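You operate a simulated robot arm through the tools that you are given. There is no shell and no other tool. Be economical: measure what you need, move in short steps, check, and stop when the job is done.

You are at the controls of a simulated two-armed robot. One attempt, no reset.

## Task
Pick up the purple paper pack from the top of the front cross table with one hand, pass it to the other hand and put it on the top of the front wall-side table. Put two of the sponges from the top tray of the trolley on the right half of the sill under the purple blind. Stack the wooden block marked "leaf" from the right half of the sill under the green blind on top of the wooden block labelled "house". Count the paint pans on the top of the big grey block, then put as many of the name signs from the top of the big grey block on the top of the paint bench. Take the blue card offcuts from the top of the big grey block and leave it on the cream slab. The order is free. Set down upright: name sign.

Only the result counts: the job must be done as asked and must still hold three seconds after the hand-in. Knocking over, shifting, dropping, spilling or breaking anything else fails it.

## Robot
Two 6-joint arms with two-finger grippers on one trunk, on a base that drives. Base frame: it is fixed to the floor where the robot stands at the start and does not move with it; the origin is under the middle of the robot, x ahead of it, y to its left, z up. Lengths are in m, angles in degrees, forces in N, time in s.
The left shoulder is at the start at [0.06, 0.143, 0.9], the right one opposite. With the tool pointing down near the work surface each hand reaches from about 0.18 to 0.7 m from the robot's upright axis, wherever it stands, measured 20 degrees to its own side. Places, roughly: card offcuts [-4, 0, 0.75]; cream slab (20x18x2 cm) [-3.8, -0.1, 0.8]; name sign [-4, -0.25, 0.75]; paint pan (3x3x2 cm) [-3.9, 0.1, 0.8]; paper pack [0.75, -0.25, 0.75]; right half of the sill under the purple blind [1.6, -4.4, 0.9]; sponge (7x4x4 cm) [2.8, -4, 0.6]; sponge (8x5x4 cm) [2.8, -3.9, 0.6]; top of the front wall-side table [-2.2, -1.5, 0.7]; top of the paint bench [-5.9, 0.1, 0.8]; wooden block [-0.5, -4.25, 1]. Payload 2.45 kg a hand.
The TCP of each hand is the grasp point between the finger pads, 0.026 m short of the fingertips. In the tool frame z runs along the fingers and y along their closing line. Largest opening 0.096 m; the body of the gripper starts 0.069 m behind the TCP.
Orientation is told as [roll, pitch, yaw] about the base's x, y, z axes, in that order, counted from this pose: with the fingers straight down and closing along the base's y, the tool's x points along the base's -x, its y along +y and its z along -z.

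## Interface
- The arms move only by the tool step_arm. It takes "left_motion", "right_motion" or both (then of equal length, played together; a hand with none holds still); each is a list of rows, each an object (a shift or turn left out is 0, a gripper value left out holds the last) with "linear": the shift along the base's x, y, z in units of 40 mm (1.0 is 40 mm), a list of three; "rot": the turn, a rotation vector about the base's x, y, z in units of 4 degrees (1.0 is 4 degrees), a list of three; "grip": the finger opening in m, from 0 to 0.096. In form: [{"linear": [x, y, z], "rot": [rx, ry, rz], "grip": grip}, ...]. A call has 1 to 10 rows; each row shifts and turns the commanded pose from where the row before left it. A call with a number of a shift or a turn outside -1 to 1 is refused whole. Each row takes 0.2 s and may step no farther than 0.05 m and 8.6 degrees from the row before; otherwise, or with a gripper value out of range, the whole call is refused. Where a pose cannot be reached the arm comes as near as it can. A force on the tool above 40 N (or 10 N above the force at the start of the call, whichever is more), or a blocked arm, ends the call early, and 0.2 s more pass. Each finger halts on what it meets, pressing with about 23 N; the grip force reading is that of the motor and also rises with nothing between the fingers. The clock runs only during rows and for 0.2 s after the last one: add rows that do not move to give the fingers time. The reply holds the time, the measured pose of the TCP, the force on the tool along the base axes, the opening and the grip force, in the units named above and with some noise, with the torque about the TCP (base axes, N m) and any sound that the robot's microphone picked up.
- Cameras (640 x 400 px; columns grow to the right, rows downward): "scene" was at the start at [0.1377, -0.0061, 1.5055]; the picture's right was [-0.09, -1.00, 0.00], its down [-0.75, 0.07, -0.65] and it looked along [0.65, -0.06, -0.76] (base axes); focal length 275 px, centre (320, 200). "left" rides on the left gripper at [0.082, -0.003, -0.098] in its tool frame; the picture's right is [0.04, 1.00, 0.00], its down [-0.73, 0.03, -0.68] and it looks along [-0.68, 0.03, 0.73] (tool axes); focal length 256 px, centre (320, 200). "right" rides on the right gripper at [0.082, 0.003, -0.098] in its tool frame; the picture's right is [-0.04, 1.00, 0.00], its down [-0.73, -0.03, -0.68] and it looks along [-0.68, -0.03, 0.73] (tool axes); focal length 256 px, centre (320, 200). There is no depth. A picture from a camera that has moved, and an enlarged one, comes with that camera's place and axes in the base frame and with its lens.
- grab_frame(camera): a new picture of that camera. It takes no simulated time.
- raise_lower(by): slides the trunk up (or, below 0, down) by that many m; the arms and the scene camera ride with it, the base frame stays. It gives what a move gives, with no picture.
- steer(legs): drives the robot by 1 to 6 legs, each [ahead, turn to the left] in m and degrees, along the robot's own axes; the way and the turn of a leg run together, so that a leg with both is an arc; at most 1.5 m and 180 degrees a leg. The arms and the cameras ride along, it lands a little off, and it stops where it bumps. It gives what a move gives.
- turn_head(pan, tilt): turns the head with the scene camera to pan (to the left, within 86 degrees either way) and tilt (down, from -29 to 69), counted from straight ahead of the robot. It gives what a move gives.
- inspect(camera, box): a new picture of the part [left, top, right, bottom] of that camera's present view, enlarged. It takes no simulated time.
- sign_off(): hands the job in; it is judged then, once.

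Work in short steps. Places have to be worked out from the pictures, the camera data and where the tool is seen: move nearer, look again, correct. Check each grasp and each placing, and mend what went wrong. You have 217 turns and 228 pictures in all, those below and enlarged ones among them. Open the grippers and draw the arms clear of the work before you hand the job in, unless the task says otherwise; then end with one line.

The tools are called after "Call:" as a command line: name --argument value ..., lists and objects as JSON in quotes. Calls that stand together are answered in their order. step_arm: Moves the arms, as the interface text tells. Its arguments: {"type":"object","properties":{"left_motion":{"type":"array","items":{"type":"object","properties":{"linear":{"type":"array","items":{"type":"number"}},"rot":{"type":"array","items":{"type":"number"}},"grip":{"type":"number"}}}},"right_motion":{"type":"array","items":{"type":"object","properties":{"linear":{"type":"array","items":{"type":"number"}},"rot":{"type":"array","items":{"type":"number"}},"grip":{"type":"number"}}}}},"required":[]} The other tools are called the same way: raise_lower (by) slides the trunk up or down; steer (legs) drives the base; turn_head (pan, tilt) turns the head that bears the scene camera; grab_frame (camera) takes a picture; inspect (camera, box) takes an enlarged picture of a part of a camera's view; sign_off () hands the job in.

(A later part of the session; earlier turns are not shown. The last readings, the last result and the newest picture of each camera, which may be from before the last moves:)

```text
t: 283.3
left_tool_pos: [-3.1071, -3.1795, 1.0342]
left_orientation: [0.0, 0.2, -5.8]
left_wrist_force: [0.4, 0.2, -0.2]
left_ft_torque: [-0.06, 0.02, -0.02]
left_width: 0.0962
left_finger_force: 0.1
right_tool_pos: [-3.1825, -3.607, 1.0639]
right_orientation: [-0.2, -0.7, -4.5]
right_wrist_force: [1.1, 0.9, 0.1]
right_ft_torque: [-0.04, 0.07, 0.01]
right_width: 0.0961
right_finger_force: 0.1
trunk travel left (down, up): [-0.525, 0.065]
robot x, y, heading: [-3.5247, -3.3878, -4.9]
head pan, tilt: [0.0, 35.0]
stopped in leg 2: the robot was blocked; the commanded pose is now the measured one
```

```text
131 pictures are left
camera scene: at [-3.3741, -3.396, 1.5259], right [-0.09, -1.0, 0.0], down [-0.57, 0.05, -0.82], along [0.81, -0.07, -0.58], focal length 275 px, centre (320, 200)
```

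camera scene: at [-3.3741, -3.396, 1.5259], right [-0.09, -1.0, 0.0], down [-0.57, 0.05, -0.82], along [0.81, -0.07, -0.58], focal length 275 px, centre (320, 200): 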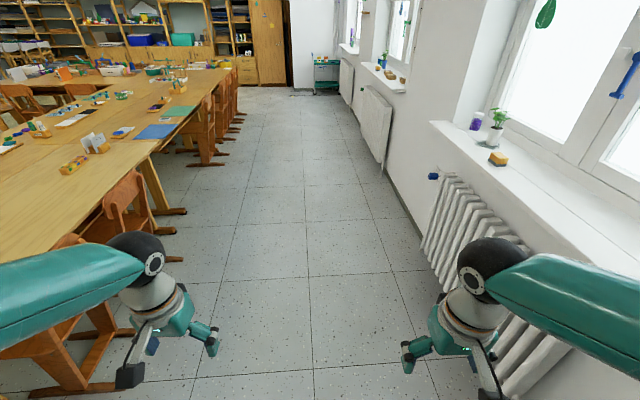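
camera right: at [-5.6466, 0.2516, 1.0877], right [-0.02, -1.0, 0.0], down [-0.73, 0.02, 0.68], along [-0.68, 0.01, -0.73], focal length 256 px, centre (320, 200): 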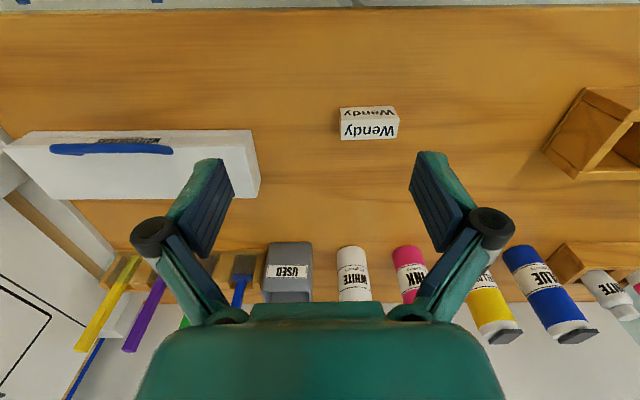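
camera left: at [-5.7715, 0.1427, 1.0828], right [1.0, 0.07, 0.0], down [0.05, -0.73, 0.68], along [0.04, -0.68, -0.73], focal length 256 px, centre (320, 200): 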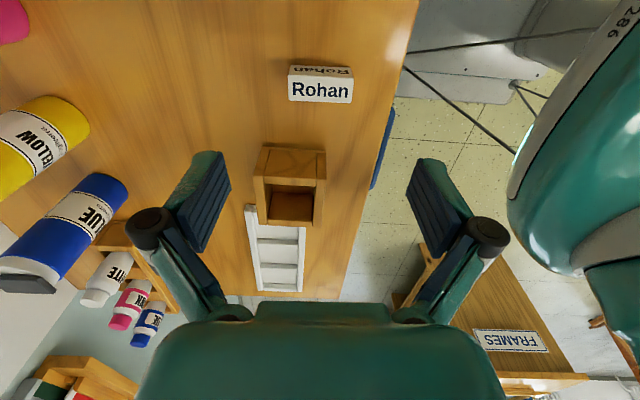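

The aisle is clear. I drive along it to x ≈ -0.55 and turn to face the green-blind window.

Call:
steer --legs '[[0, 5], [1.5, 0], [1.45, 0]]'

Call:
turn_head --pan -60 --tilt 25

Call:
grab_frame --camera "scene"

```text
t: 298.2
left_tool_pos: [-0.1823, -3.1734, 1.0359]
left_orientation: [0.0, 0.2, -1.9]
left_wrist_force: [0.1, -0.3, 0.3]
left_ft_torque: [0.03, -0.03, -0.03]
left_width: 0.0959
left_finger_force: 0.0
right_tool_pos: [-0.2274, -3.6063, 1.0635]
right_orientation: [-0.1, -0.7, -0.5]
right_wrist_force: [-0.5, -0.5, -0.3]
right_ft_torque: [-0.02, 0.01, 0.01]
right_width: 0.096
right_finger_force: 0.0
trunk travel left (down, up): [-0.525, 0.065]
robot x, y, heading: [-0.5859, -3.4109, -0.9]
head pan, tilt: [0.0, 35.0]
```

```text
t: 299.5
left_tool_pos: [-0.1818, -3.174, 1.0362]
left_orientation: [0.0, 0.1, -2.1]
left_wrist_force: [0.6, 0.2, 0.3]
left_ft_torque: [0.01, -0.01, -0.03]
left_width: 0.0961
left_finger_force: 0.1
right_tool_pos: [-0.2289, -3.6059, 1.0648]
right_orientation: [-0.1, -0.7, -0.4]
right_wrist_force: [0.7, 0.5, -0.1]
right_ft_torque: [0.03, 0.02, 0.0]
right_width: 0.0961
right_finger_force: 0.1
trunk travel left (down, up): [-0.525, 0.065]
robot x, y, heading: [-0.5836, -3.4068, -0.9]
head pan, tilt: [-60.0, 25.0]
```

```text
130 pictures are left
camera scene: at [-0.4783, -3.491, 1.5419], right [-0.87, -0.49, 0.0], down [-0.21, 0.37, -0.91], along [0.44, -0.79, -0.42], focal length 275 px, centre (320, 200)
```

scene: 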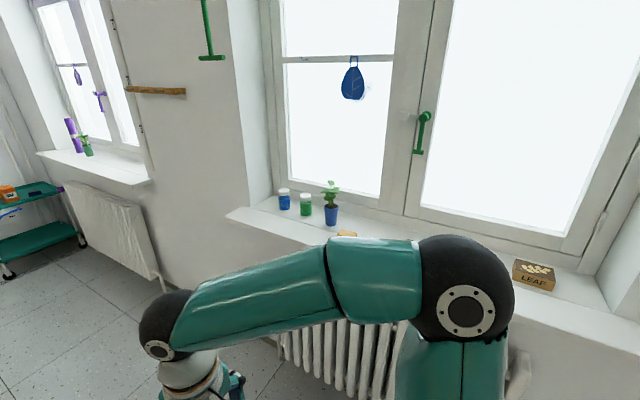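

The LEAF block is at the right part of this sill. I turn to face the window.

Call:
steer --legs '[[0, -45]]'

Call:
steer --legs '[[0, -44]]'

Call:
turn_head --pan 0 --tilt 30

Call:
grab_frame --camera "scene"

```text
t: 302.2
left_tool_pos: [-0.1331, -3.5265, 1.0358]
left_orientation: [0.1, 0.1, -47.0]
left_wrist_force: [-0.3, 0.3, -0.1]
left_ft_torque: [-0.02, 0.02, 0.0]
left_width: 0.096
left_finger_force: 0.1
right_tool_pos: [-0.4716, -3.8008, 1.0637]
right_orientation: [-0.2, -0.7, -45.4]
right_wrist_force: [0.3, 0.0, 0.4]
right_ft_torque: [0.0, -0.01, 0.02]
right_width: 0.0959
right_finger_force: 0.1
trunk travel left (down, up): [-0.525, 0.065]
robot x, y, heading: [-0.5671, -3.3946, -45.8]
head pan, tilt: [-60.0, 25.0]
```

```text
t: 304.9
left_tool_pos: [-0.3468, -3.7911, 1.0364]
left_orientation: [-0.1, 0.0, -91.1]
left_wrist_force: [-0.4, 1.3, -0.9]
left_ft_torque: [0.01, -0.02, -0.01]
left_width: 0.0961
left_finger_force: 0.1
right_tool_pos: [-0.781, -3.7509, 1.0647]
right_orientation: [-0.1, -0.7, -89.6]
right_wrist_force: [-0.5, 0.4, 0.3]
right_ft_torque: [0.03, 0.0, -0.03]
right_width: 0.0958
right_finger_force: 0.0
trunk travel left (down, up): [-0.525, 0.065]
robot x, y, heading: [-0.5354, -3.395, -89.7]
head pan, tilt: [-60.0, 25.0]
```

```text
t: 306.2
left_tool_pos: [-0.349, -3.7891, 1.0376]
left_orientation: [0.0, 0.1, -91.1]
left_wrist_force: [-0.1, 1.5, 0.0]
left_ft_torque: [-0.02, 0.01, 0.02]
left_width: 0.096
left_finger_force: 0.0
right_tool_pos: [-0.7819, -3.7496, 1.0654]
right_orientation: [-0.1, -0.7, -89.5]
right_wrist_force: [0.2, 1.2, 0.4]
right_ft_torque: [0.01, 0.04, -0.02]
right_width: 0.0961
right_finger_force: 0.0
trunk travel left (down, up): [-0.525, 0.065]
robot x, y, heading: [-0.5385, -3.3941, -89.7]
head pan, tilt: [0.0, 30.0]
```

```text
129 pictures are left
camera scene: at [-0.5387, -3.5436, 1.5339], right [-1.0, -0.01, 0.0], down [0.0, 0.5, -0.87], along [0.0, -0.87, -0.5], focal length 275 px, centre (320, 200)
```

scene: 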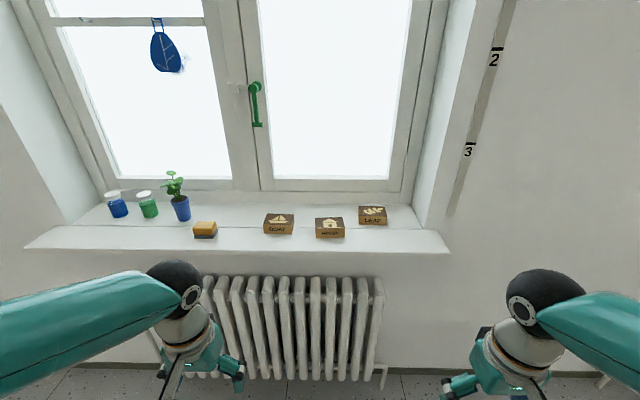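

Three blocks are on the sill; I zoom in to read them.

Call:
inspect --camera "scene" --box '[180, 180, 460, 270]'

Call:
grab_frame --camera "right"

```text
2.29 times, centred on (320, 225) of scene
camera zoom: at [-0.5387, -3.5436, 1.5339], right [-1.0, -0.01, 0.0], down [0.0, 0.5, -0.87], along [0.0, -0.87, -0.5], focal length 629 px, centre (320, 143)
```

zoom: 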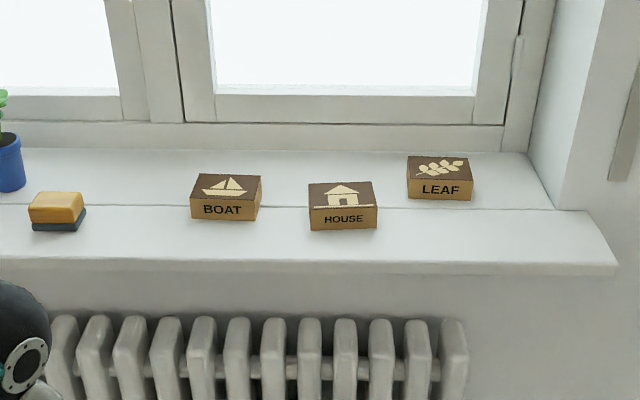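

```text
127 pictures are left
camera right: at [-0.7799, -3.6675, 1.1638], right [1.0, -0.03, 0.0], down [-0.02, -0.72, 0.69], along [-0.02, -0.69, -0.73], focal length 256 px, centre (320, 200)
```

right: 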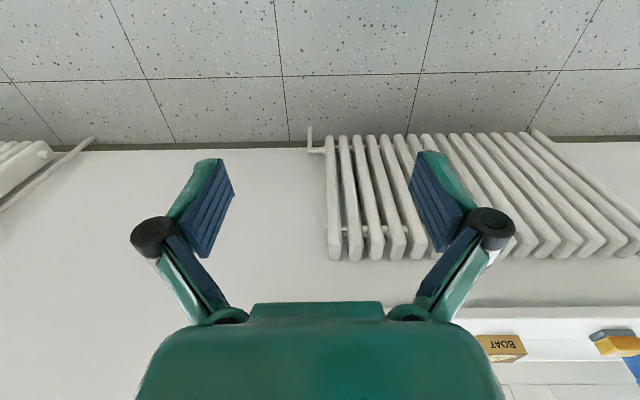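

The blocks are BOAT, HOUSE and LEAF. I estimate the sill at z ≈ 0.967, LEAF at about (-0.73, -4.39) and HOUSE at about (-0.57, -4.31), each about 10×7×3.5 cm. I raise the trunk, drive closer and turn the right hand by -90° to grip across the depth.

Call:
raise_lower --by 0.06

Call:
steer --legs '[[0.36, 0]]'

Call:
step_arm --right_motion '[{"linear": [0, 0, 0.3], "rot": [0, 0, -1]}, {"linear": [0, 0, 0.3], "rot": [0, 0, -1]}, {"rot": [0, 0, -1]}, {"rot": [0, 0, -1]}, {"rot": [0, 0, -1]}, {"rot": [0, 0, -1]}, {"rot": [0, 0, -1]}, {"rot": [0, 0, -1]}, {"rot": [0, 0, -1]}, {"rot": [0, 0, -1]}]'

Call:
step_arm --right_motion '[{"rot": [0, 0, -1]}, {"rot": [0, 0, -1]}, {"rot": [0, 0, -1]}, {"rot": [0, 0, -1]}, {"rot": [0, 0, -1]}, {"rot": [0, 0, -1]}, {"rot": [0, 0, -1]}, {"rot": [0, 0, -1]}, {"rot": [0, 0, -1]}, {"rot": [0, 0, -1]}]'

Call:
step_arm --right_motion '[{"rot": [0, 0, -1]}, {"rot": [0, 0, -1]}, {"rot": [0, 0, -0.5]}]'

Call:
grab_frame --camera "right"

Call:
grab_frame --camera "scene"

```text
t: 307.2
left_tool_pos: [-0.3474, -3.7903, 1.0968]
left_orientation: [0.1, 0.1, -91.0]
left_wrist_force: [-0.3, 0.8, -0.6]
left_ft_torque: [0.03, -0.04, 0.01]
left_width: 0.0961
left_finger_force: 0.0
right_tool_pos: [-0.7827, -3.7504, 1.1252]
right_orientation: [0.0, -0.6, -89.6]
right_wrist_force: [0.7, 0.0, 0.1]
right_ft_torque: [0.02, -0.01, -0.02]
right_width: 0.0961
right_finger_force: 0.0
trunk travel left (down, up): [-0.585, 0.005]
robot x, y, heading: [-0.539, -3.391, -89.7]
head pan, tilt: [0.0, 30.0]
```

```text
t: 309.5
left_tool_pos: [-0.3465, -4.1555, 1.0963]
left_orientation: [0.0, 0.0, -91.2]
left_wrist_force: [-0.7, -0.4, -0.2]
left_ft_torque: [0.0, -0.02, -0.02]
left_width: 0.0961
left_finger_force: 0.0
right_tool_pos: [-0.7793, -4.114, 1.1241]
right_orientation: [0.0, -0.7, -89.8]
right_wrist_force: [0.7, 0.1, -0.4]
right_ft_torque: [0.06, -0.01, 0.01]
right_width: 0.096
right_finger_force: 0.0
trunk travel left (down, up): [-0.585, 0.005]
robot x, y, heading: [-0.5403, -3.7564, -89.9]
head pan, tilt: [0.0, 30.0]
```

```text
t: 311.7
left_tool_pos: [-0.3463, -4.1551, 1.0972]
left_orientation: [-0.1, 0.1, -91.2]
left_wrist_force: [0.1, 0.2, 0.7]
left_ft_torque: [0.04, -0.02, 0.01]
left_width: 0.0956
left_finger_force: 0.1
right_tool_pos: [-0.7809, -4.1137, 1.1498]
right_orientation: [-0.2, -0.8, -129.8]
right_wrist_force: [1.0, 0.1, 0.4]
right_ft_torque: [0.0, 0.01, -0.01]
right_width: 0.0959
right_finger_force: 0.0
trunk travel left (down, up): [-0.585, 0.005]
robot x, y, heading: [-0.5349, -3.7573, -89.9]
head pan, tilt: [0.0, 30.0]
```

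```text
t: 313.9
left_tool_pos: [-0.3469, -4.1557, 1.0991]
left_orientation: [0.1, 0.1, -91.2]
left_wrist_force: [-0.2, 0.1, 0.0]
left_ft_torque: [-0.02, 0.02, 0.03]
left_width: 0.096
left_finger_force: 0.1
right_tool_pos: [-0.7807, -4.1119, 1.1496]
right_orientation: [-0.1, -0.7, -169.8]
right_wrist_force: [0.0, 0.1, 1.0]
right_ft_torque: [0.0, 0.01, 0.0]
right_width: 0.0963
right_finger_force: 0.1
trunk travel left (down, up): [-0.585, 0.005]
robot x, y, heading: [-0.5386, -3.7545, -89.8]
head pan, tilt: [0.0, 30.0]
```

```text
t: 314.7
left_tool_pos: [-0.3467, -4.1548, 1.098]
left_orientation: [0.0, 0.1, -91.2]
left_wrist_force: [-0.2, -0.2, -0.3]
left_ft_torque: [0.01, -0.03, 0.02]
left_width: 0.0959
left_finger_force: 0.2
right_tool_pos: [-0.7798, -4.1129, 1.1502]
right_orientation: [-0.1, -0.8, -179.9]
right_wrist_force: [-0.4, -0.3, -0.7]
right_ft_torque: [-0.01, 0.02, -0.02]
right_width: 0.0958
right_finger_force: 0.1
trunk travel left (down, up): [-0.585, 0.005]
robot x, y, heading: [-0.5351, -3.7569, -89.9]
head pan, tilt: [0.0, 30.0]
```

```text
126 pictures are left
camera right: at [-0.6982, -4.1168, 1.2485], right [-0.04, -1.0, 0.0], down [-0.72, 0.03, 0.69], along [-0.69, 0.03, -0.72], focal length 256 px, centre (320, 200)
```

right: 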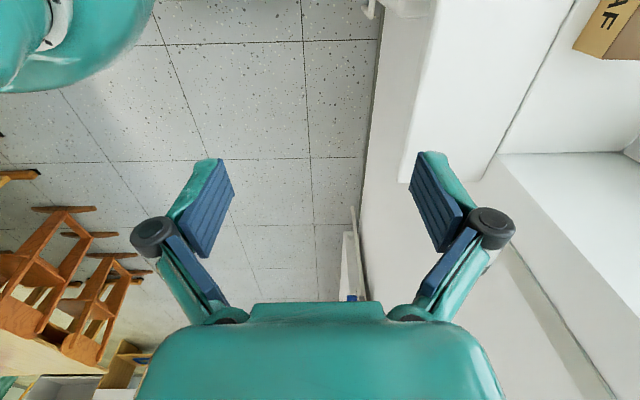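

```text
125 pictures are left
camera scene: at [-0.5367, -3.9076, 1.5939], right [-1.0, 0.0, 0.0], down [0.0, 0.5, -0.87], along [0.0, -0.87, -0.5], focal length 275 px, centre (320, 200)
```

scene: 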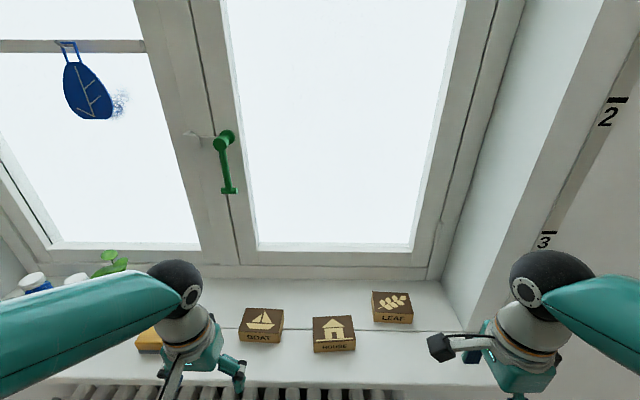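

I take a closer zoom and triangulate against the earlier view.

Call:
turn_head --pan 0 --tilt 50

Call:
inspect --camera "scene" --box '[200, 130, 480, 280]'

```text
t: 315.6
left_tool_pos: [-0.3464, -4.1551, 1.0985]
left_orientation: [0.0, 0.2, -91.1]
left_wrist_force: [-0.6, -0.7, -0.3]
left_ft_torque: [0.04, 0.04, -0.01]
left_width: 0.096
left_finger_force: 0.2
right_tool_pos: [-0.7809, -4.1129, 1.1506]
right_orientation: [-0.2, -0.8, -179.7]
right_wrist_force: [1.0, -0.5, 0.6]
right_ft_torque: [0.02, 0.01, 0.02]
right_width: 0.096
right_finger_force: 0.1
trunk travel left (down, up): [-0.585, 0.005]
robot x, y, heading: [-0.538, -3.7537, -89.7]
head pan, tilt: [0.0, 50.0]
```

```text
2.29 times, centred on (340, 205) of scene
camera zoom: at [-0.5368, -3.8941, 1.5644], right [-1.0, 0.0, 0.0], down [0.0, 0.77, -0.64], along [0.0, -0.64, -0.77], focal length 629 px, centre (274, 189)
```

zoom: 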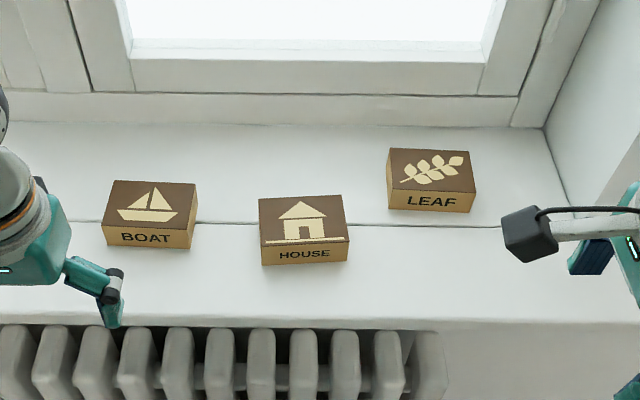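

Refined estimates: sill z 0.957; LEAF centre (-0.7255, -4.397), yaw -4.4°, depth 6.5 cm, top 0.997; HOUSE centre (-0.570, -4.322), yaw about +4.5°. I bring the right hand over LEAF.

Call:
step_arm --right_motion '[{"linear": [0.174, -0.89, -0.2], "rot": [0, -0.025, -0.14]}, {"linear": [0.174, -0.89, -0.2], "rot": [0, -0.025, -0.14]}, {"linear": [0.174, -0.89, -0.2], "rot": [0, -0.025, -0.14]}, {"linear": [0.174, -0.89, -0.2], "rot": [0, -0.025, -0.14]}, {"linear": [0.174, -0.89, -0.2], "rot": [0, -0.025, -0.14]}, {"linear": [0.174, -0.89, -0.2], "rot": [0, -0.025, -0.14]}, {"linear": [0.174, -0.89, -0.2], "rot": [0, -0.025, -0.14]}, {"linear": [0.174, -0.89, -0.2], "rot": [0, -0.025, -0.14]}, {}]'

Call:
grab_frame --camera "right"

Call:
grab_frame --camera "scene"

```text
t: 317.6
left_tool_pos: [-0.3471, -4.1541, 1.098]
left_orientation: [-0.1, 0.0, -91.2]
left_wrist_force: [-0.9, 0.3, -0.2]
left_ft_torque: [-0.05, 0.0, -0.01]
left_width: 0.0961
left_finger_force: 0.0
right_tool_pos: [-0.7248, -4.3975, 1.0869]
right_orientation: [-0.1, 0.0, 175.8]
right_wrist_force: [-0.1, -0.3, -0.5]
right_ft_torque: [-0.05, -0.01, -0.03]
right_width: 0.096
right_finger_force: 0.1
trunk travel left (down, up): [-0.585, 0.005]
robot x, y, heading: [-0.5366, -3.7554, -89.8]
head pan, tilt: [0.0, 50.0]
```

```text
123 pictures are left
camera right: at [-0.6449, -4.4066, 1.1865], right [-0.11, -0.99, 0.0], down [-0.73, 0.08, 0.68], along [-0.67, 0.08, -0.73], focal length 256 px, centre (320, 200)
```

right: 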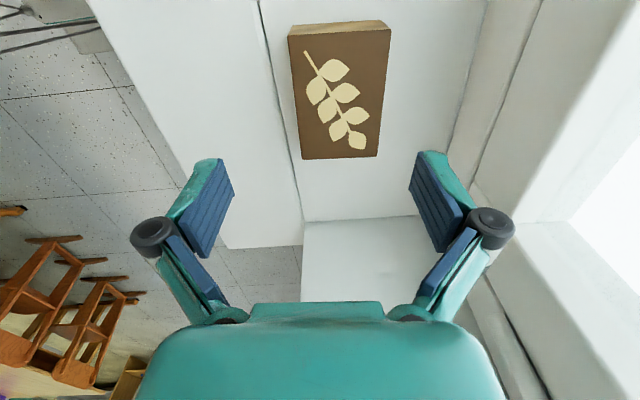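

```text
122 pictures are left
camera scene: at [-0.5371, -3.8928, 1.5645], right [-1.0, 0.0, 0.0], down [0.0, 0.77, -0.64], along [0.0, -0.64, -0.77], focal length 275 px, centre (320, 200)
```

scene: 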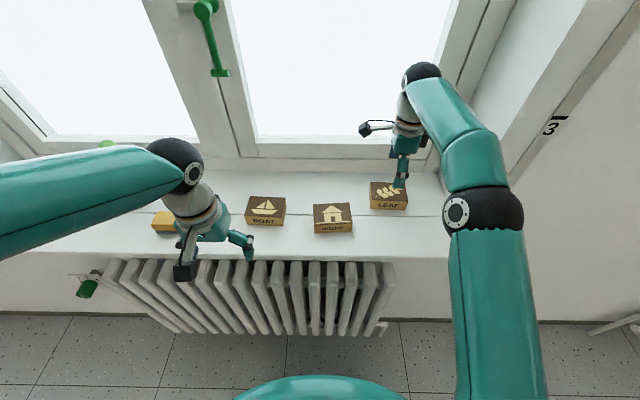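

The hand camera shows LEAF about 15 mm further toward the window than the hand centre. I shift, rotate 2.5°, come down a bit and re-check.

Call:
step_arm --right_motion '[{"linear": [-0.04, -0.365, 0], "rot": [0, 0, 0.6]}, {"linear": [0, 0, -0.8]}, {}]'

Call:
grab_frame --camera "right"

```text
t: 318.4
left_tool_pos: [-0.3461, -4.1543, 1.0976]
left_orientation: [0.0, 0.1, -91.2]
left_wrist_force: [0.0, -0.2, -0.3]
left_ft_torque: [-0.03, 0.0, -0.02]
left_width: 0.096
left_finger_force: 0.0
right_tool_pos: [-0.7257, -4.4107, 1.0514]
right_orientation: [-0.3, -0.1, 178.2]
right_wrist_force: [-1.2, -0.7, 0.2]
right_ft_torque: [0.0, 0.02, 0.01]
right_width: 0.0961
right_finger_force: 0.0
right hand out of reach, approached as far as the arm can: row 1
trunk travel left (down, up): [-0.585, 0.005]
robot x, y, heading: [-0.5373, -3.7595, -89.9]
head pan, tilt: [0.0, 50.0]
```

```text
121 pictures are left
camera right: at [-0.6446, -4.4169, 1.1523], right [-0.07, -1.0, 0.0], down [-0.73, 0.05, 0.68], along [-0.68, 0.05, -0.73], focal length 256 px, centre (320, 200)
```

right: 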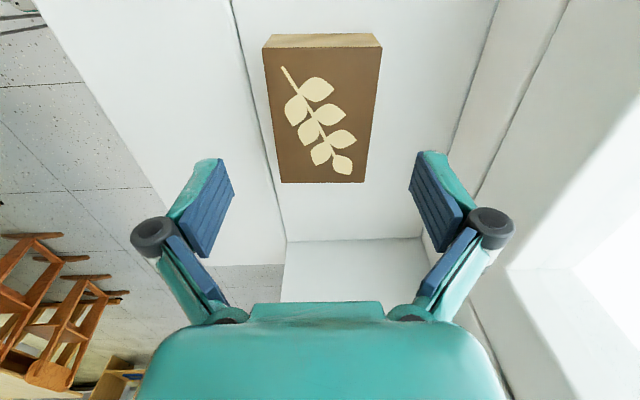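

Centred now. I descend to z ≈ 0.99 and grip.

Call:
step_arm --right_motion '[{"linear": [0, 0, -0.8]}, {"linear": [0, 0, -0.7]}, {}, {"grip": 0.05}, {"grip": 0.05}, {"grip": 0.05}, {"grip": 0.05}, {}]'

Call:
grab_frame --camera "right"

```text
t: 320.2
left_tool_pos: [-0.3475, -4.1551, 1.0977]
left_orientation: [0.0, 0.1, -91.3]
left_wrist_force: [0.3, 0.6, -0.1]
left_ft_torque: [-0.01, -0.01, 0.02]
left_width: 0.0961
left_finger_force: 0.0
right_tool_pos: [-0.7263, -4.4092, 0.9927]
right_orientation: [-0.2, 0.0, 178.2]
right_wrist_force: [-0.5, -1.1, 2.0]
right_ft_torque: [-0.12, -0.05, -0.07]
right_width: 0.0698
right_finger_force: 22.9
trunk travel left (down, up): [-0.585, 0.005]
robot x, y, heading: [-0.5332, -3.759, -90.2]
head pan, tilt: [0.0, 50.0]
```

```text
120 pictures are left
camera right: at [-0.6456, -4.416, 1.0926], right [-0.07, -1.0, 0.0], down [-0.73, 0.05, 0.68], along [-0.68, 0.05, -0.73], focal length 256 px, centre (320, 200)
```

right: 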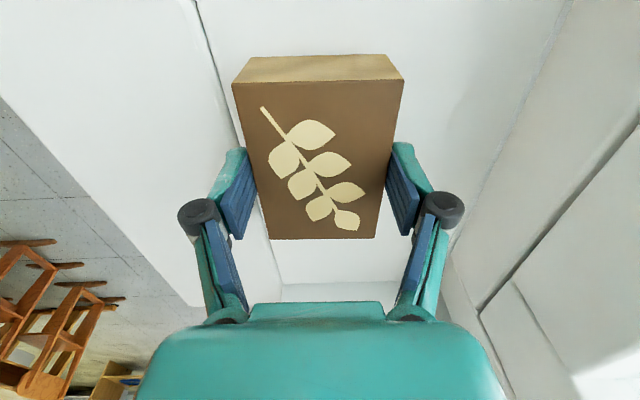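

Gripped at 7 cm. I lift and carry LEAF over HOUSE, applying the same camera bias I found at LEAF; the target TCP is (-0.571, -4.333), rotated +6.4°.

Call:
step_arm --right_motion '[{"linear": [0, 0, 0.6]}, {"linear": [0, 0, 0.9]}, {"linear": [0, 0, 1]}, {"linear": [0.97, 0.475, 0], "rot": [0, 0, 0.4]}, {"linear": [0.97, 0.475, 0], "rot": [0, 0, 0.4]}, {"linear": [0.97, 0.475, 0], "rot": [0, 0, 0.4]}, {"linear": [0.97, 0.475, 0], "rot": [0, 0, 0.4]}, {}]'

Call:
inspect --camera "scene" --box '[200, 130, 480, 280]'

Call:
grab_frame --camera "right"

```text
t: 322.0
left_tool_pos: [-0.3472, -4.1552, 1.0979]
left_orientation: [0.1, 0.1, -91.2]
left_wrist_force: [0.1, -0.6, 0.2]
left_ft_torque: [-0.02, -0.02, 0.0]
left_width: 0.0959
left_finger_force: 0.1
right_tool_pos: [-0.5692, -4.3302, 1.091]
right_orientation: [-0.2, 0.1, -175.5]
right_wrist_force: [0.4, -0.2, -1.3]
right_ft_torque: [0.01, 0.0, 0.0]
right_width: 0.0695
right_finger_force: 22.6
right hand out of reach, approached as far as the arm can: row 3
trunk travel left (down, up): [-0.585, 0.005]
robot x, y, heading: [-0.5361, -3.7613, -89.6]
head pan, tilt: [0.0, 50.0]
```

```text
2.29 times, centred on (340, 205) of scene
camera zoom: at [-0.5375, -3.8951, 1.5643], right [-1.0, 0.0, 0.0], down [0.0, 0.77, -0.64], along [0.0, -0.64, -0.77], focal length 629 px, centre (274, 189)
```

zoom: 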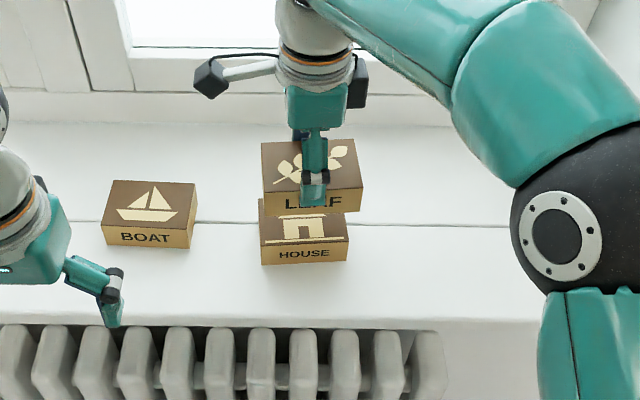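

```text
118 pictures are left
camera right: at [-0.4896, -4.3272, 1.1905], right [0.04, -1.0, 0.0], down [-0.73, -0.03, 0.68], along [-0.68, -0.02, -0.73], focal length 256 px, centre (320, 200)
```

right: 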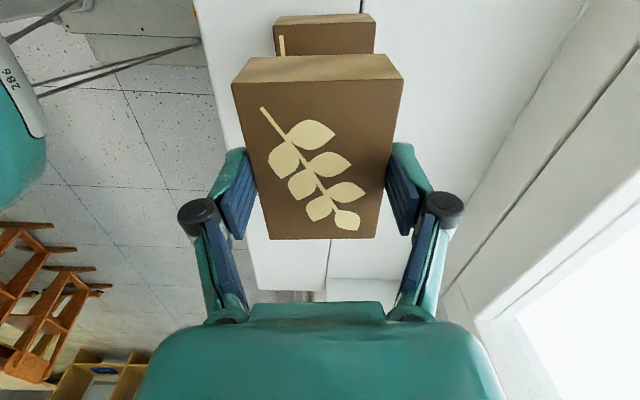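

The camera shows LEAF aligned with HOUSE within 4 mm. I lower it.

Call:
step_arm --right_motion '[{"linear": [0, -0.1, -0.6]}, {"linear": [0, 0, -0.55]}, {}]'

Call:
grab_frame --camera "right"

```text
t: 322.8
left_tool_pos: [-0.3467, -4.1535, 1.0975]
left_orientation: [0.0, 0.1, -91.3]
left_wrist_force: [-0.5, -0.3, 1.5]
left_ft_torque: [-0.03, -0.02, 0.0]
left_width: 0.0961
left_finger_force: 0.2
right_tool_pos: [-0.5701, -4.3342, 1.0443]
right_orientation: [-0.1, 0.0, -175.4]
right_wrist_force: [0.2, -0.9, -1.4]
right_ft_torque: [0.0, 0.0, -0.01]
right_width: 0.0696
right_finger_force: 23.0
trunk travel left (down, up): [-0.585, 0.005]
robot x, y, heading: [-0.5399, -3.756, -90.0]
head pan, tilt: [0.0, 50.0]
```

```text
117 pictures are left
camera right: at [-0.4892, -4.3309, 1.1443], right [0.04, -1.0, 0.0], down [-0.73, -0.03, 0.68], along [-0.68, -0.03, -0.73], focal length 256 px, centre (320, 200)
```

right: 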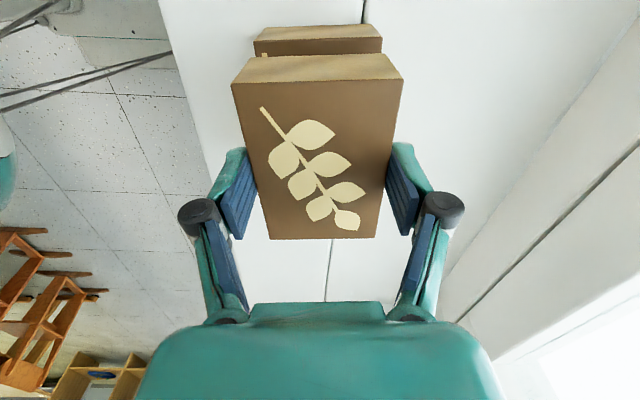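

Well aligned. I lower in small steps until contact.

Call:
step_arm --right_motion '[{"linear": [0, 0, -0.2]}, {}]'

Call:
step_arm --right_motion '[{"linear": [0, 0, -0.08]}, {}]'

```text
t: 323.4
left_tool_pos: [-0.3467, -4.1552, 1.0968]
left_orientation: [0.0, 0.1, -91.2]
left_wrist_force: [-0.3, -1.3, 0.5]
left_ft_torque: [-0.02, 0.01, 0.0]
left_width: 0.0959
left_finger_force: 0.1
right_tool_pos: [-0.5688, -4.3336, 1.0364]
right_orientation: [-0.1, 0.0, -175.4]
right_wrist_force: [-0.6, -0.3, -2.3]
right_ft_torque: [-0.03, -0.01, 0.01]
right_width: 0.0695
right_finger_force: 23.3
trunk travel left (down, up): [-0.585, 0.005]
robot x, y, heading: [-0.5395, -3.758, -89.7]
head pan, tilt: [0.0, 50.0]
```

```text
t: 324.0
left_tool_pos: [-0.3459, -4.1549, 1.0976]
left_orientation: [-0.1, 0.1, -91.2]
left_wrist_force: [0.6, -0.1, 0.5]
left_ft_torque: [-0.03, 0.02, 0.0]
left_width: 0.096
left_finger_force: 0.0
right_tool_pos: [-0.5695, -4.3336, 1.0342]
right_orientation: [-0.3, 0.0, -175.5]
right_wrist_force: [-0.7, 0.5, -1.9]
right_ft_torque: [-0.02, -0.03, 0.03]
right_width: 0.0695
right_finger_force: 22.9
trunk travel left (down, up): [-0.585, 0.005]
robot x, y, heading: [-0.5351, -3.7603, -89.9]
head pan, tilt: [0.0, 50.0]
```

Call:
step_arm --right_motion '[{"linear": [0, 0, -0.08]}, {}]'

Call:
step_arm --right_motion '[{"linear": [0, 0, -0.05]}, {}]'

```text
t: 324.6
left_tool_pos: [-0.3461, -4.1536, 1.0975]
left_orientation: [0.0, 0.0, -91.3]
left_wrist_force: [-0.6, 0.5, -0.1]
left_ft_torque: [0.0, 0.0, -0.01]
left_width: 0.0958
left_finger_force: 0.0
right_tool_pos: [-0.5689, -4.3335, 1.0327]
right_orientation: [0.1, 0.1, -175.5]
right_wrist_force: [1.1, -2.0, 12.5]
right_ft_torque: [0.1, 0.13, -0.08]
right_width: 0.0697
right_finger_force: 22.5
trunk travel left (down, up): [-0.585, 0.005]
robot x, y, heading: [-0.5407, -3.7574, -89.9]
head pan, tilt: [0.0, 50.0]
```

```text
t: 325.2
left_tool_pos: [-0.3466, -4.1544, 1.0991]
left_orientation: [0.0, 0.1, -91.2]
left_wrist_force: [0.6, 0.2, -0.6]
left_ft_torque: [0.01, 0.0, 0.02]
left_width: 0.0965
left_finger_force: 0.1
right_tool_pos: [-0.5698, -4.3334, 1.0296]
right_orientation: [0.2, 0.0, -175.4]
right_wrist_force: [0.8, -4.6, 16.5]
right_ft_torque: [-0.12, -0.07, -0.11]
right_width: 0.07
right_finger_force: 23.2
trunk travel left (down, up): [-0.585, 0.005]
robot x, y, heading: [-0.5389, -3.7591, -89.8]
head pan, tilt: [0.0, 50.0]
```

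Contact is firm. I ease off, open and rise straight up.

Call:
step_arm --right_motion '[{"linear": [0, 0, 0.06]}, {"grip": 0.08}, {"grip": 0.096}, {"grip": 0.096}, {}, {"linear": [0, 0, 0.6]}, {"linear": [0, 0, 1]}, {"linear": [0, 0.5, 0.8]}, {"linear": [-0.5, 1, 0]}, {"linear": [-0.5, 1, 0]}]'

Call:
inspect --camera "scene" --box '[200, 130, 480, 280]'

```text
t: 327.4
left_tool_pos: [-0.3477, -4.1538, 1.0986]
left_orientation: [0.1, 0.0, -91.2]
left_wrist_force: [-0.5, 0.1, 0.7]
left_ft_torque: [-0.02, -0.01, -0.01]
left_width: 0.096
left_finger_force: 0.0
right_tool_pos: [-0.6102, -4.2328, 1.1266]
right_orientation: [0.0, 0.2, -175.4]
right_wrist_force: [0.1, 0.2, 0.1]
right_ft_torque: [0.01, -0.03, -0.01]
right_width: 0.0962
right_finger_force: 0.0
trunk travel left (down, up): [-0.585, 0.005]
robot x, y, heading: [-0.5378, -3.7555, -89.7]
head pan, tilt: [0.0, 50.0]
```

```text
2.29 times, centred on (340, 205) of scene
camera zoom: at [-0.5373, -3.8928, 1.5645], right [-1.0, 0.0, 0.0], down [0.0, 0.77, -0.64], along [0.0, -0.64, -0.77], focal length 629 px, centre (274, 189)
```

zoom: 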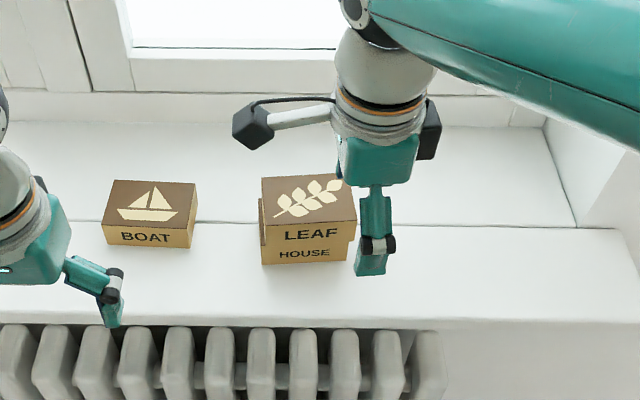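

LEAF sits squarely on HOUSE. I retract, turn the right hand back to natural and drive toward the trolley.

Call:
step_arm --right_motion '[{"linear": [-0.6, 0.8, 0]}, {"linear": [-0.6, 0.8, 0]}, {"linear": [-0.6, 0.6, 0], "rot": [0, 0, 1]}, {"rot": [0, 0, 1]}, {"rot": [0, 0, 1]}, {"rot": [0, 0, 1]}, {"rot": [0, 0, 1]}, {"rot": [0, 0, 1]}, {"rot": [0, 0, 1]}, {"rot": [0, 0, 1]}]'

Call:
step_arm --right_motion '[{"rot": [0, 0, 1]}, {"rot": [0, 0, 1]}, {"rot": [0, 0, 1]}, {"rot": [0, 0, 1]}, {"rot": [0, 0, 1]}, {"rot": [0, 0, 1]}, {"rot": [0, 0, 1]}, {"rot": [0, 0, 1]}, {"rot": [0, 0, 1]}, {"rot": [0, 0, 1]}]'

Call:
step_arm --right_motion '[{"rot": [0, 0, 1]}, {"rot": [0, 0, 1]}, {"rot": [0, 0, 1]}]'

Call:
steer --legs '[[-0.36, 0]]'

Call:
steer --legs '[[0, 45]]'

Call:
steer --legs '[[0, 45]]'

Call:
turn_head --pan 0 --tilt 30

Call:
grab_frame --camera "scene"

```text
t: 329.6
left_tool_pos: [-0.3469, -4.1553, 1.0974]
left_orientation: [0.0, 0.1, -91.2]
left_wrist_force: [-0.3, -0.7, 1.1]
left_ft_torque: [-0.01, -0.03, 0.0]
left_width: 0.0961
left_finger_force: 0.0
right_tool_pos: [-0.6818, -4.1467, 1.1271]
right_orientation: [-0.1, -0.1, -143.3]
right_wrist_force: [0.0, 0.6, -0.3]
right_ft_torque: [-0.01, -0.02, -0.01]
right_width: 0.0962
right_finger_force: 0.0
trunk travel left (down, up): [-0.585, 0.005]
robot x, y, heading: [-0.5346, -3.7579, -90.0]
head pan, tilt: [0.0, 50.0]
```

```text
t: 331.8
left_tool_pos: [-0.346, -4.1548, 1.0978]
left_orientation: [0.0, 0.0, -91.2]
left_wrist_force: [0.3, -0.8, 0.4]
left_ft_torque: [-0.03, 0.01, 0.02]
left_width: 0.0961
left_finger_force: 0.0
right_tool_pos: [-0.6816, -4.1456, 1.1272]
right_orientation: [-0.1, 0.0, -103.3]
right_wrist_force: [-0.5, -0.1, -0.3]
right_ft_torque: [-0.03, -0.06, 0.01]
right_width: 0.0962
right_finger_force: 0.0
trunk travel left (down, up): [-0.585, 0.005]
robot x, y, heading: [-0.539, -3.7587, -89.7]
head pan, tilt: [0.0, 50.0]
```

```text
t: 332.6
left_tool_pos: [-0.3464, -4.1555, 1.0972]
left_orientation: [0.0, 0.0, -91.2]
left_wrist_force: [-0.1, 0.1, -0.1]
left_ft_torque: [-0.01, 0.05, 0.01]
left_width: 0.096
left_finger_force: 0.0
right_tool_pos: [-0.6806, -4.1449, 1.1274]
right_orientation: [-0.1, 0.0, -91.4]
right_wrist_force: [0.3, 0.8, -0.3]
right_ft_torque: [-0.01, 0.01, 0.02]
right_width: 0.0962
right_finger_force: 0.0
trunk travel left (down, up): [-0.585, 0.005]
robot x, y, heading: [-0.5347, -3.7597, -89.3]
head pan, tilt: [0.0, 50.0]
```

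```text
t: 334.9
left_tool_pos: [-0.3465, -3.7934, 1.0985]
left_orientation: [0.0, -0.1, -91.0]
left_wrist_force: [0.3, -0.2, 0.8]
left_ft_torque: [0.03, -0.03, -0.02]
left_width: 0.0963
left_finger_force: 0.1
right_tool_pos: [-0.6809, -3.7862, 1.1275]
right_orientation: [-0.1, -0.1, -91.2]
right_wrist_force: [-0.4, 0.5, -0.5]
right_ft_torque: [-0.03, -0.02, -0.01]
right_width: 0.0959
right_finger_force: 0.1
trunk travel left (down, up): [-0.585, 0.005]
robot x, y, heading: [-0.5403, -3.3989, -89.2]
head pan, tilt: [0.0, 50.0]
```

```text
t: 337.6
left_tool_pos: [-0.1226, -3.5431, 1.0985]
left_orientation: [0.0, 0.1, -46.0]
left_wrist_force: [-0.1, 0.0, -0.4]
left_ft_torque: [0.02, 0.01, -0.02]
left_width: 0.0963
left_finger_force: 0.1
right_tool_pos: [-0.3656, -3.7738, 1.1285]
right_orientation: [-0.1, 0.0, -46.3]
right_wrist_force: [-0.6, 0.9, 0.3]
right_ft_torque: [-0.02, 0.02, -0.02]
right_width: 0.0961
right_finger_force: 0.1
trunk travel left (down, up): [-0.585, 0.005]
robot x, y, heading: [-0.5596, -3.4151, -44.6]
head pan, tilt: [0.0, 50.0]
```

```text
t: 340.4
left_tool_pos: [-0.1631, -3.197, 1.0994]
left_orientation: [0.0, 0.2, -0.7]
left_wrist_force: [-0.4, -0.3, -0.3]
left_ft_torque: [0.0, -0.01, 0.01]
left_width: 0.0962
left_finger_force: 0.0
right_tool_pos: [-0.1695, -3.5315, 1.1284]
right_orientation: [0.0, 0.0, -0.9]
right_wrist_force: [0.9, -0.8, -1.0]
right_ft_torque: [0.03, -0.03, 0.01]
right_width: 0.0959
right_finger_force: 0.1
trunk travel left (down, up): [-0.585, 0.005]
robot x, y, heading: [-0.5604, -3.4496, 0.3]
head pan, tilt: [0.0, 50.0]
```

```text
t: 341.2
left_tool_pos: [-0.1641, -3.1988, 1.0985]
left_orientation: [-0.1, 0.1, -0.7]
left_wrist_force: [-0.5, 0.0, 0.2]
left_ft_torque: [0.03, -0.01, -0.02]
left_width: 0.0959
left_finger_force: 0.0
right_tool_pos: [-0.1692, -3.5334, 1.1289]
right_orientation: [0.0, 0.0, -0.9]
right_wrist_force: [0.6, -0.3, -0.5]
right_ft_torque: [0.01, 0.0, -0.03]
right_width: 0.0959
right_finger_force: 0.0
trunk travel left (down, up): [-0.585, 0.005]
robot x, y, heading: [-0.5574, -3.4473, 0.3]
head pan, tilt: [0.0, 30.0]
```

```text
115 pictures are left
camera scene: at [-0.4076, -3.4483, 1.5938], right [0.01, -1.0, 0.0], down [-0.5, 0.0, -0.87], along [0.87, 0.01, -0.5], focal length 275 px, centre (320, 200)
```

scene: 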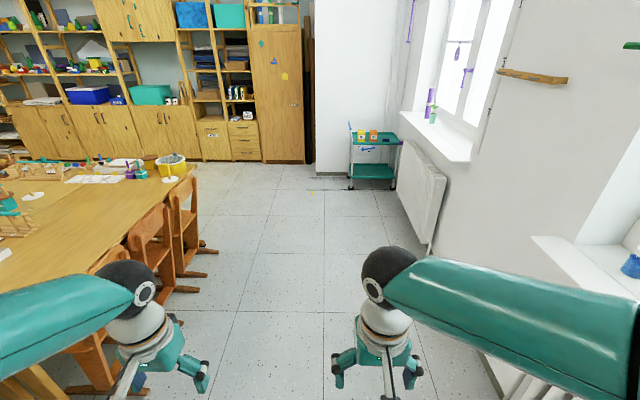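

The trolley is at about x 2.6–3.0, y -3.8…-4.2. I drive up and approach it diagonally.

Call:
steer --legs '[[1.5, 0], [1.2, 0], [0, -40]]'

Call:
turn_head --pan 0 --tilt 45

Call:
grab_frame --camera "scene"

```text
t: 356.6
left_tool_pos: [2.6113, -3.4852, 1.0983]
left_orientation: [0.0, 0.0, -40.2]
left_wrist_force: [-0.7, -0.2, -0.6]
left_ft_torque: [0.0, 0.02, -0.02]
left_width: 0.0961
left_finger_force: 0.0
right_tool_pos: [2.3939, -3.7394, 1.1283]
right_orientation: [-0.2, 0.2, -40.4]
right_wrist_force: [0.6, -0.2, 0.3]
right_ft_torque: [-0.02, 0.0, -0.02]
right_width: 0.0962
right_finger_force: 0.0
trunk travel left (down, up): [-0.585, 0.005]
robot x, y, heading: [2.1657, -3.4099, -39.3]
head pan, tilt: [0.0, 30.0]
```

```text
t: 357.4
left_tool_pos: [2.6128, -3.483, 1.0993]
left_orientation: [-0.1, 0.1, -40.2]
left_wrist_force: [1.2, -0.3, 0.1]
left_ft_torque: [-0.05, -0.02, 0.0]
left_width: 0.0961
left_finger_force: 0.0
right_tool_pos: [2.3946, -3.7371, 1.1288]
right_orientation: [-0.2, -0.1, -40.4]
right_wrist_force: [0.1, 0.3, -0.6]
right_ft_torque: [-0.04, 0.01, 0.05]
right_width: 0.0959
right_finger_force: 0.0
trunk travel left (down, up): [-0.585, 0.005]
robot x, y, heading: [2.1601, -3.4129, -39.1]
head pan, tilt: [0.0, 45.0]
```

```text
114 pictures are left
camera scene: at [2.2727, -3.496, 1.5714], right [-0.63, -0.78, 0.0], down [-0.55, 0.45, -0.71], along [0.55, -0.45, -0.71], focal length 275 px, centre (320, 200)
```

scene: 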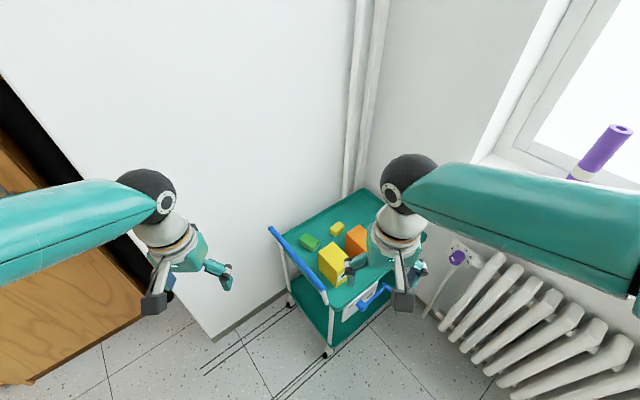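

I move the right hand back to unblock the view and zoom in.

Call:
step_arm --right_motion '[{"linear": [-0.9, -0.2, 0]}, {"linear": [-0.9, -0.2, 0]}, {"linear": [-0.9, -0.2, 0]}, {"linear": [-0.6, 0, 0]}]'

Call:
inspect --camera "scene" --box '[260, 180, 460, 310]'

```text
t: 358.4
left_tool_pos: [2.6115, -3.4837, 1.1004]
left_orientation: [0.0, 0.0, -40.2]
left_wrist_force: [0.6, 0.4, -0.8]
left_ft_torque: [0.01, -0.02, 0.02]
left_width: 0.096
left_finger_force: 0.1
right_tool_pos: [2.2615, -3.7623, 1.1278]
right_orientation: [0.0, 0.0, -40.4]
right_wrist_force: [0.3, -0.3, 0.3]
right_ft_torque: [0.04, -0.01, 0.02]
right_width: 0.096
right_finger_force: 0.1
trunk travel left (down, up): [-0.585, 0.005]
robot x, y, heading: [2.1612, -3.4076, -39.1]
head pan, tilt: [0.0, 45.0]
```

```text
3.08 times, centred on (360, 245) of scene
camera zoom: at [2.2715, -3.4966, 1.5714], right [-0.63, -0.78, 0.0], down [-0.55, 0.45, -0.71], along [0.55, -0.45, -0.71], focal length 847 px, centre (197, 62)
```

zoom: 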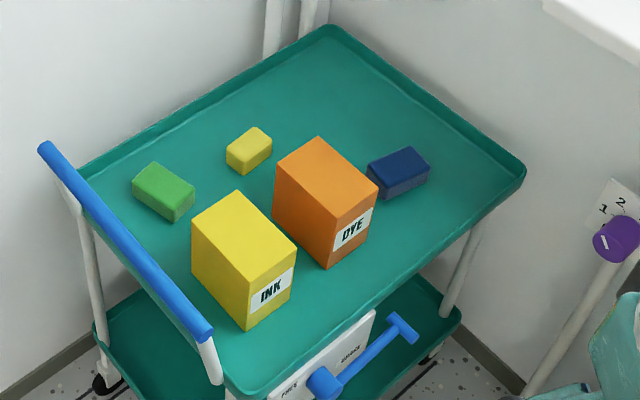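

There are three sponges (green, yellow, blue) beside the INK and DYE boxes. Green is at about (2.845, -3.906), long along x; yellow at about (2.82, -4.03), long along y. I reposition to about (2.25, -3.72), heading -20°.

Call:
steer --legs '[[0, -35], [0.31, 0], [0, 54]]'

Call:
turn_head --pan 0 --tilt 55

Call:
grab_frame --camera "scene"

```text
t: 362.6
left_tool_pos: [2.5712, -4.0063, 1.1014]
left_orientation: [0.0, -0.1, -74.4]
left_wrist_force: [0.8, 0.2, 0.1]
left_ft_torque: [-0.05, 0.02, -0.03]
left_width: 0.096
left_finger_force: 0.1
right_tool_pos: [2.1241, -4.0388, 1.1302]
right_orientation: [0.0, -0.1, -74.7]
right_wrist_force: [0.1, 0.3, 1.2]
right_ft_torque: [-0.04, 0.0, 0.02]
right_width: 0.0959
right_finger_force: 0.2
trunk travel left (down, up): [-0.585, 0.005]
robot x, y, heading: [2.2381, -3.6919, -75.8]
head pan, tilt: [0.0, 45.0]
stopped in leg 3: the robot was blocked; the commanded pose is now the measured one
```

```text
t: 363.3
left_tool_pos: [2.569, -4.0074, 1.101]
left_orientation: [0.0, 0.1, -74.5]
left_wrist_force: [0.1, 0.5, 1.1]
left_ft_torque: [0.04, -0.02, 0.01]
left_width: 0.0958
left_finger_force: 0.1
right_tool_pos: [2.1231, -4.0395, 1.1293]
right_orientation: [-0.2, 0.0, -74.7]
right_wrist_force: [0.0, 0.2, -0.2]
right_ft_torque: [-0.03, 0.0, -0.01]
right_width: 0.0961
right_finger_force: 0.2
trunk travel left (down, up): [-0.585, 0.005]
robot x, y, heading: [2.2354, -3.6918, -75.5]
head pan, tilt: [0.0, 55.0]
```

```text
112 pictures are left
camera scene: at [2.2697, -3.82, 1.5579], right [-0.97, -0.24, 0.0], down [-0.2, 0.79, -0.57], along [0.14, -0.56, -0.82], focal length 275 px, centre (320, 200)
```

scene: 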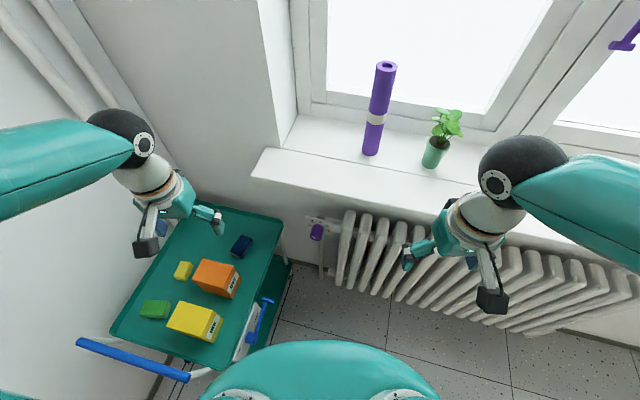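

The robot's corner is close to the trolley, so I stay here: green is within the left arm's reach (about 0.64 m). I lower the trunk a bit and bring the left hand above green, turning it to yaw 12°.

Call:
raise_lower --by -0.12

Call:
step_arm --left_motion '[{"linear": [0.68, 0.25, 0], "rot": [0, 0, 1]}, {"linear": [0.68, 0.25, 0], "rot": [0, 0, 1]}, {"linear": [0.68, 0.25, 0], "rot": [0, 0, 1]}, {"linear": [0.68, 0.25, 0], "rot": [0, 0, 1]}, {"linear": [0.68, 0.25, 0], "rot": [0, 0, 1]}, {"linear": [0.68, 0.25, 0], "rot": [0, 0, 1]}, {"linear": [0.68, 0.25, 0], "rot": [0, 0, 1]}, {"linear": [0.68, 0.25, 0], "rot": [0, 0, 1]}, {"linear": [0.68, 0.25, 0], "rot": [0, 0, 1]}, {"linear": [0.68, 0.25, 0], "rot": [0, 0, 1]}]'

Call:
step_arm --left_motion '[{"rot": [0, 0, 1]}, {"rot": [0, 0, 1]}, {"rot": [0, 0, 1]}, {"rot": [0, 0, 1]}, {"rot": [0, 0, 1]}, {"rot": [0, 0, 1]}, {"rot": [0, 0, 1]}, {"rot": [0, 0, 1]}, {"rot": [0, 0, 1]}, {"rot": [0, 0, 1]}]'

Call:
turn_head --pan 40 --tilt 55

Call:
grab_frame --camera "scene"

Call:
grab_frame --camera "left"

```text
t: 364.8
left_tool_pos: [2.57, -4.007, 0.9797]
left_orientation: [0.0, 0.0, -74.5]
left_wrist_force: [0.0, -0.3, 0.1]
left_ft_torque: [0.01, -0.03, -0.01]
left_width: 0.0963
left_finger_force: 0.1
right_tool_pos: [2.1232, -4.0394, 1.0091]
right_orientation: [-0.1, 0.0, -74.8]
right_wrist_force: [0.1, -0.6, -0.3]
right_ft_torque: [-0.04, -0.02, -0.01]
right_width: 0.096
right_finger_force: 0.1
trunk travel left (down, up): [-0.465, 0.125]
robot x, y, heading: [2.2375, -3.6913, -75.5]
head pan, tilt: [0.0, 55.0]
```

```text
t: 367.0
left_tool_pos: [2.8433, -3.9081, 0.9789]
left_orientation: [0.0, 0.0, -34.6]
left_wrist_force: [-0.1, -0.3, -0.9]
left_ft_torque: [0.0, -0.01, 0.0]
left_width: 0.0961
left_finger_force: 0.1
right_tool_pos: [2.1232, -4.0382, 1.0091]
right_orientation: [-0.1, 0.0, -74.7]
right_wrist_force: [-0.1, -0.4, -0.2]
right_ft_torque: [0.02, -0.02, 0.01]
right_width: 0.0959
right_finger_force: 0.2
trunk travel left (down, up): [-0.465, 0.125]
robot x, y, heading: [2.2357, -3.6932, -75.8]
head pan, tilt: [0.0, 55.0]
```

```text
t: 369.2
left_tool_pos: [2.842, -3.9072, 0.9799]
left_orientation: [0.1, 0.0, 5.5]
left_wrist_force: [-0.4, -0.4, 0.3]
left_ft_torque: [-0.03, -0.03, 0.02]
left_width: 0.096
left_finger_force: 0.1
right_tool_pos: [2.1236, -4.0396, 1.0105]
right_orientation: [-0.1, 0.0, -74.8]
right_wrist_force: [0.2, 0.8, -0.4]
right_ft_torque: [0.01, -0.01, 0.01]
right_width: 0.096
right_finger_force: 0.0
trunk travel left (down, up): [-0.465, 0.125]
robot x, y, heading: [2.2353, -3.6922, -76.0]
head pan, tilt: [0.0, 55.0]
```

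```text
t: 370.3
left_tool_pos: [2.8419, -3.9068, 0.9796]
left_orientation: [0.1, 0.0, 5.4]
left_wrist_force: [0.2, -0.1, 0.1]
left_ft_torque: [0.0, 0.01, 0.0]
left_width: 0.0963
left_finger_force: 0.0
right_tool_pos: [2.1239, -4.0401, 1.0103]
right_orientation: [-0.1, 0.0, -74.7]
right_wrist_force: [0.3, -0.4, 0.3]
right_ft_torque: [0.0, 0.0, -0.01]
right_width: 0.0959
right_finger_force: 0.0
trunk travel left (down, up): [-0.465, 0.125]
robot x, y, heading: [2.2367, -3.694, -75.8]
head pan, tilt: [40.0, 55.0]
```

```text
111 pictures are left
camera scene: at [2.3106, -3.7921, 1.4379], right [-0.59, -0.81, 0.0], down [-0.66, 0.48, -0.57], along [0.46, -0.34, -0.82], focal length 275 px, centre (320, 200)
```

scene: 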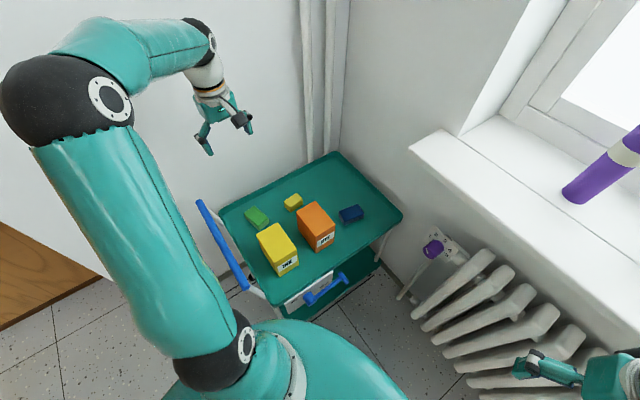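

```text
110 pictures are left
camera left: at [2.7603, -3.9177, 1.0792], right [-0.13, 0.99, 0.0], down [0.73, 0.1, 0.68], along [0.67, 0.09, -0.73], focal length 256 px, centre (320, 200)
```

left: 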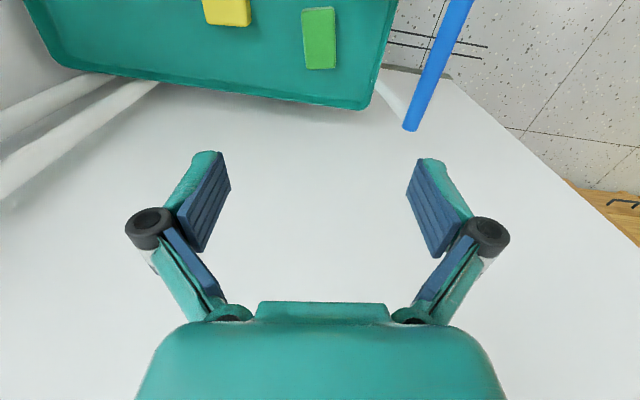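

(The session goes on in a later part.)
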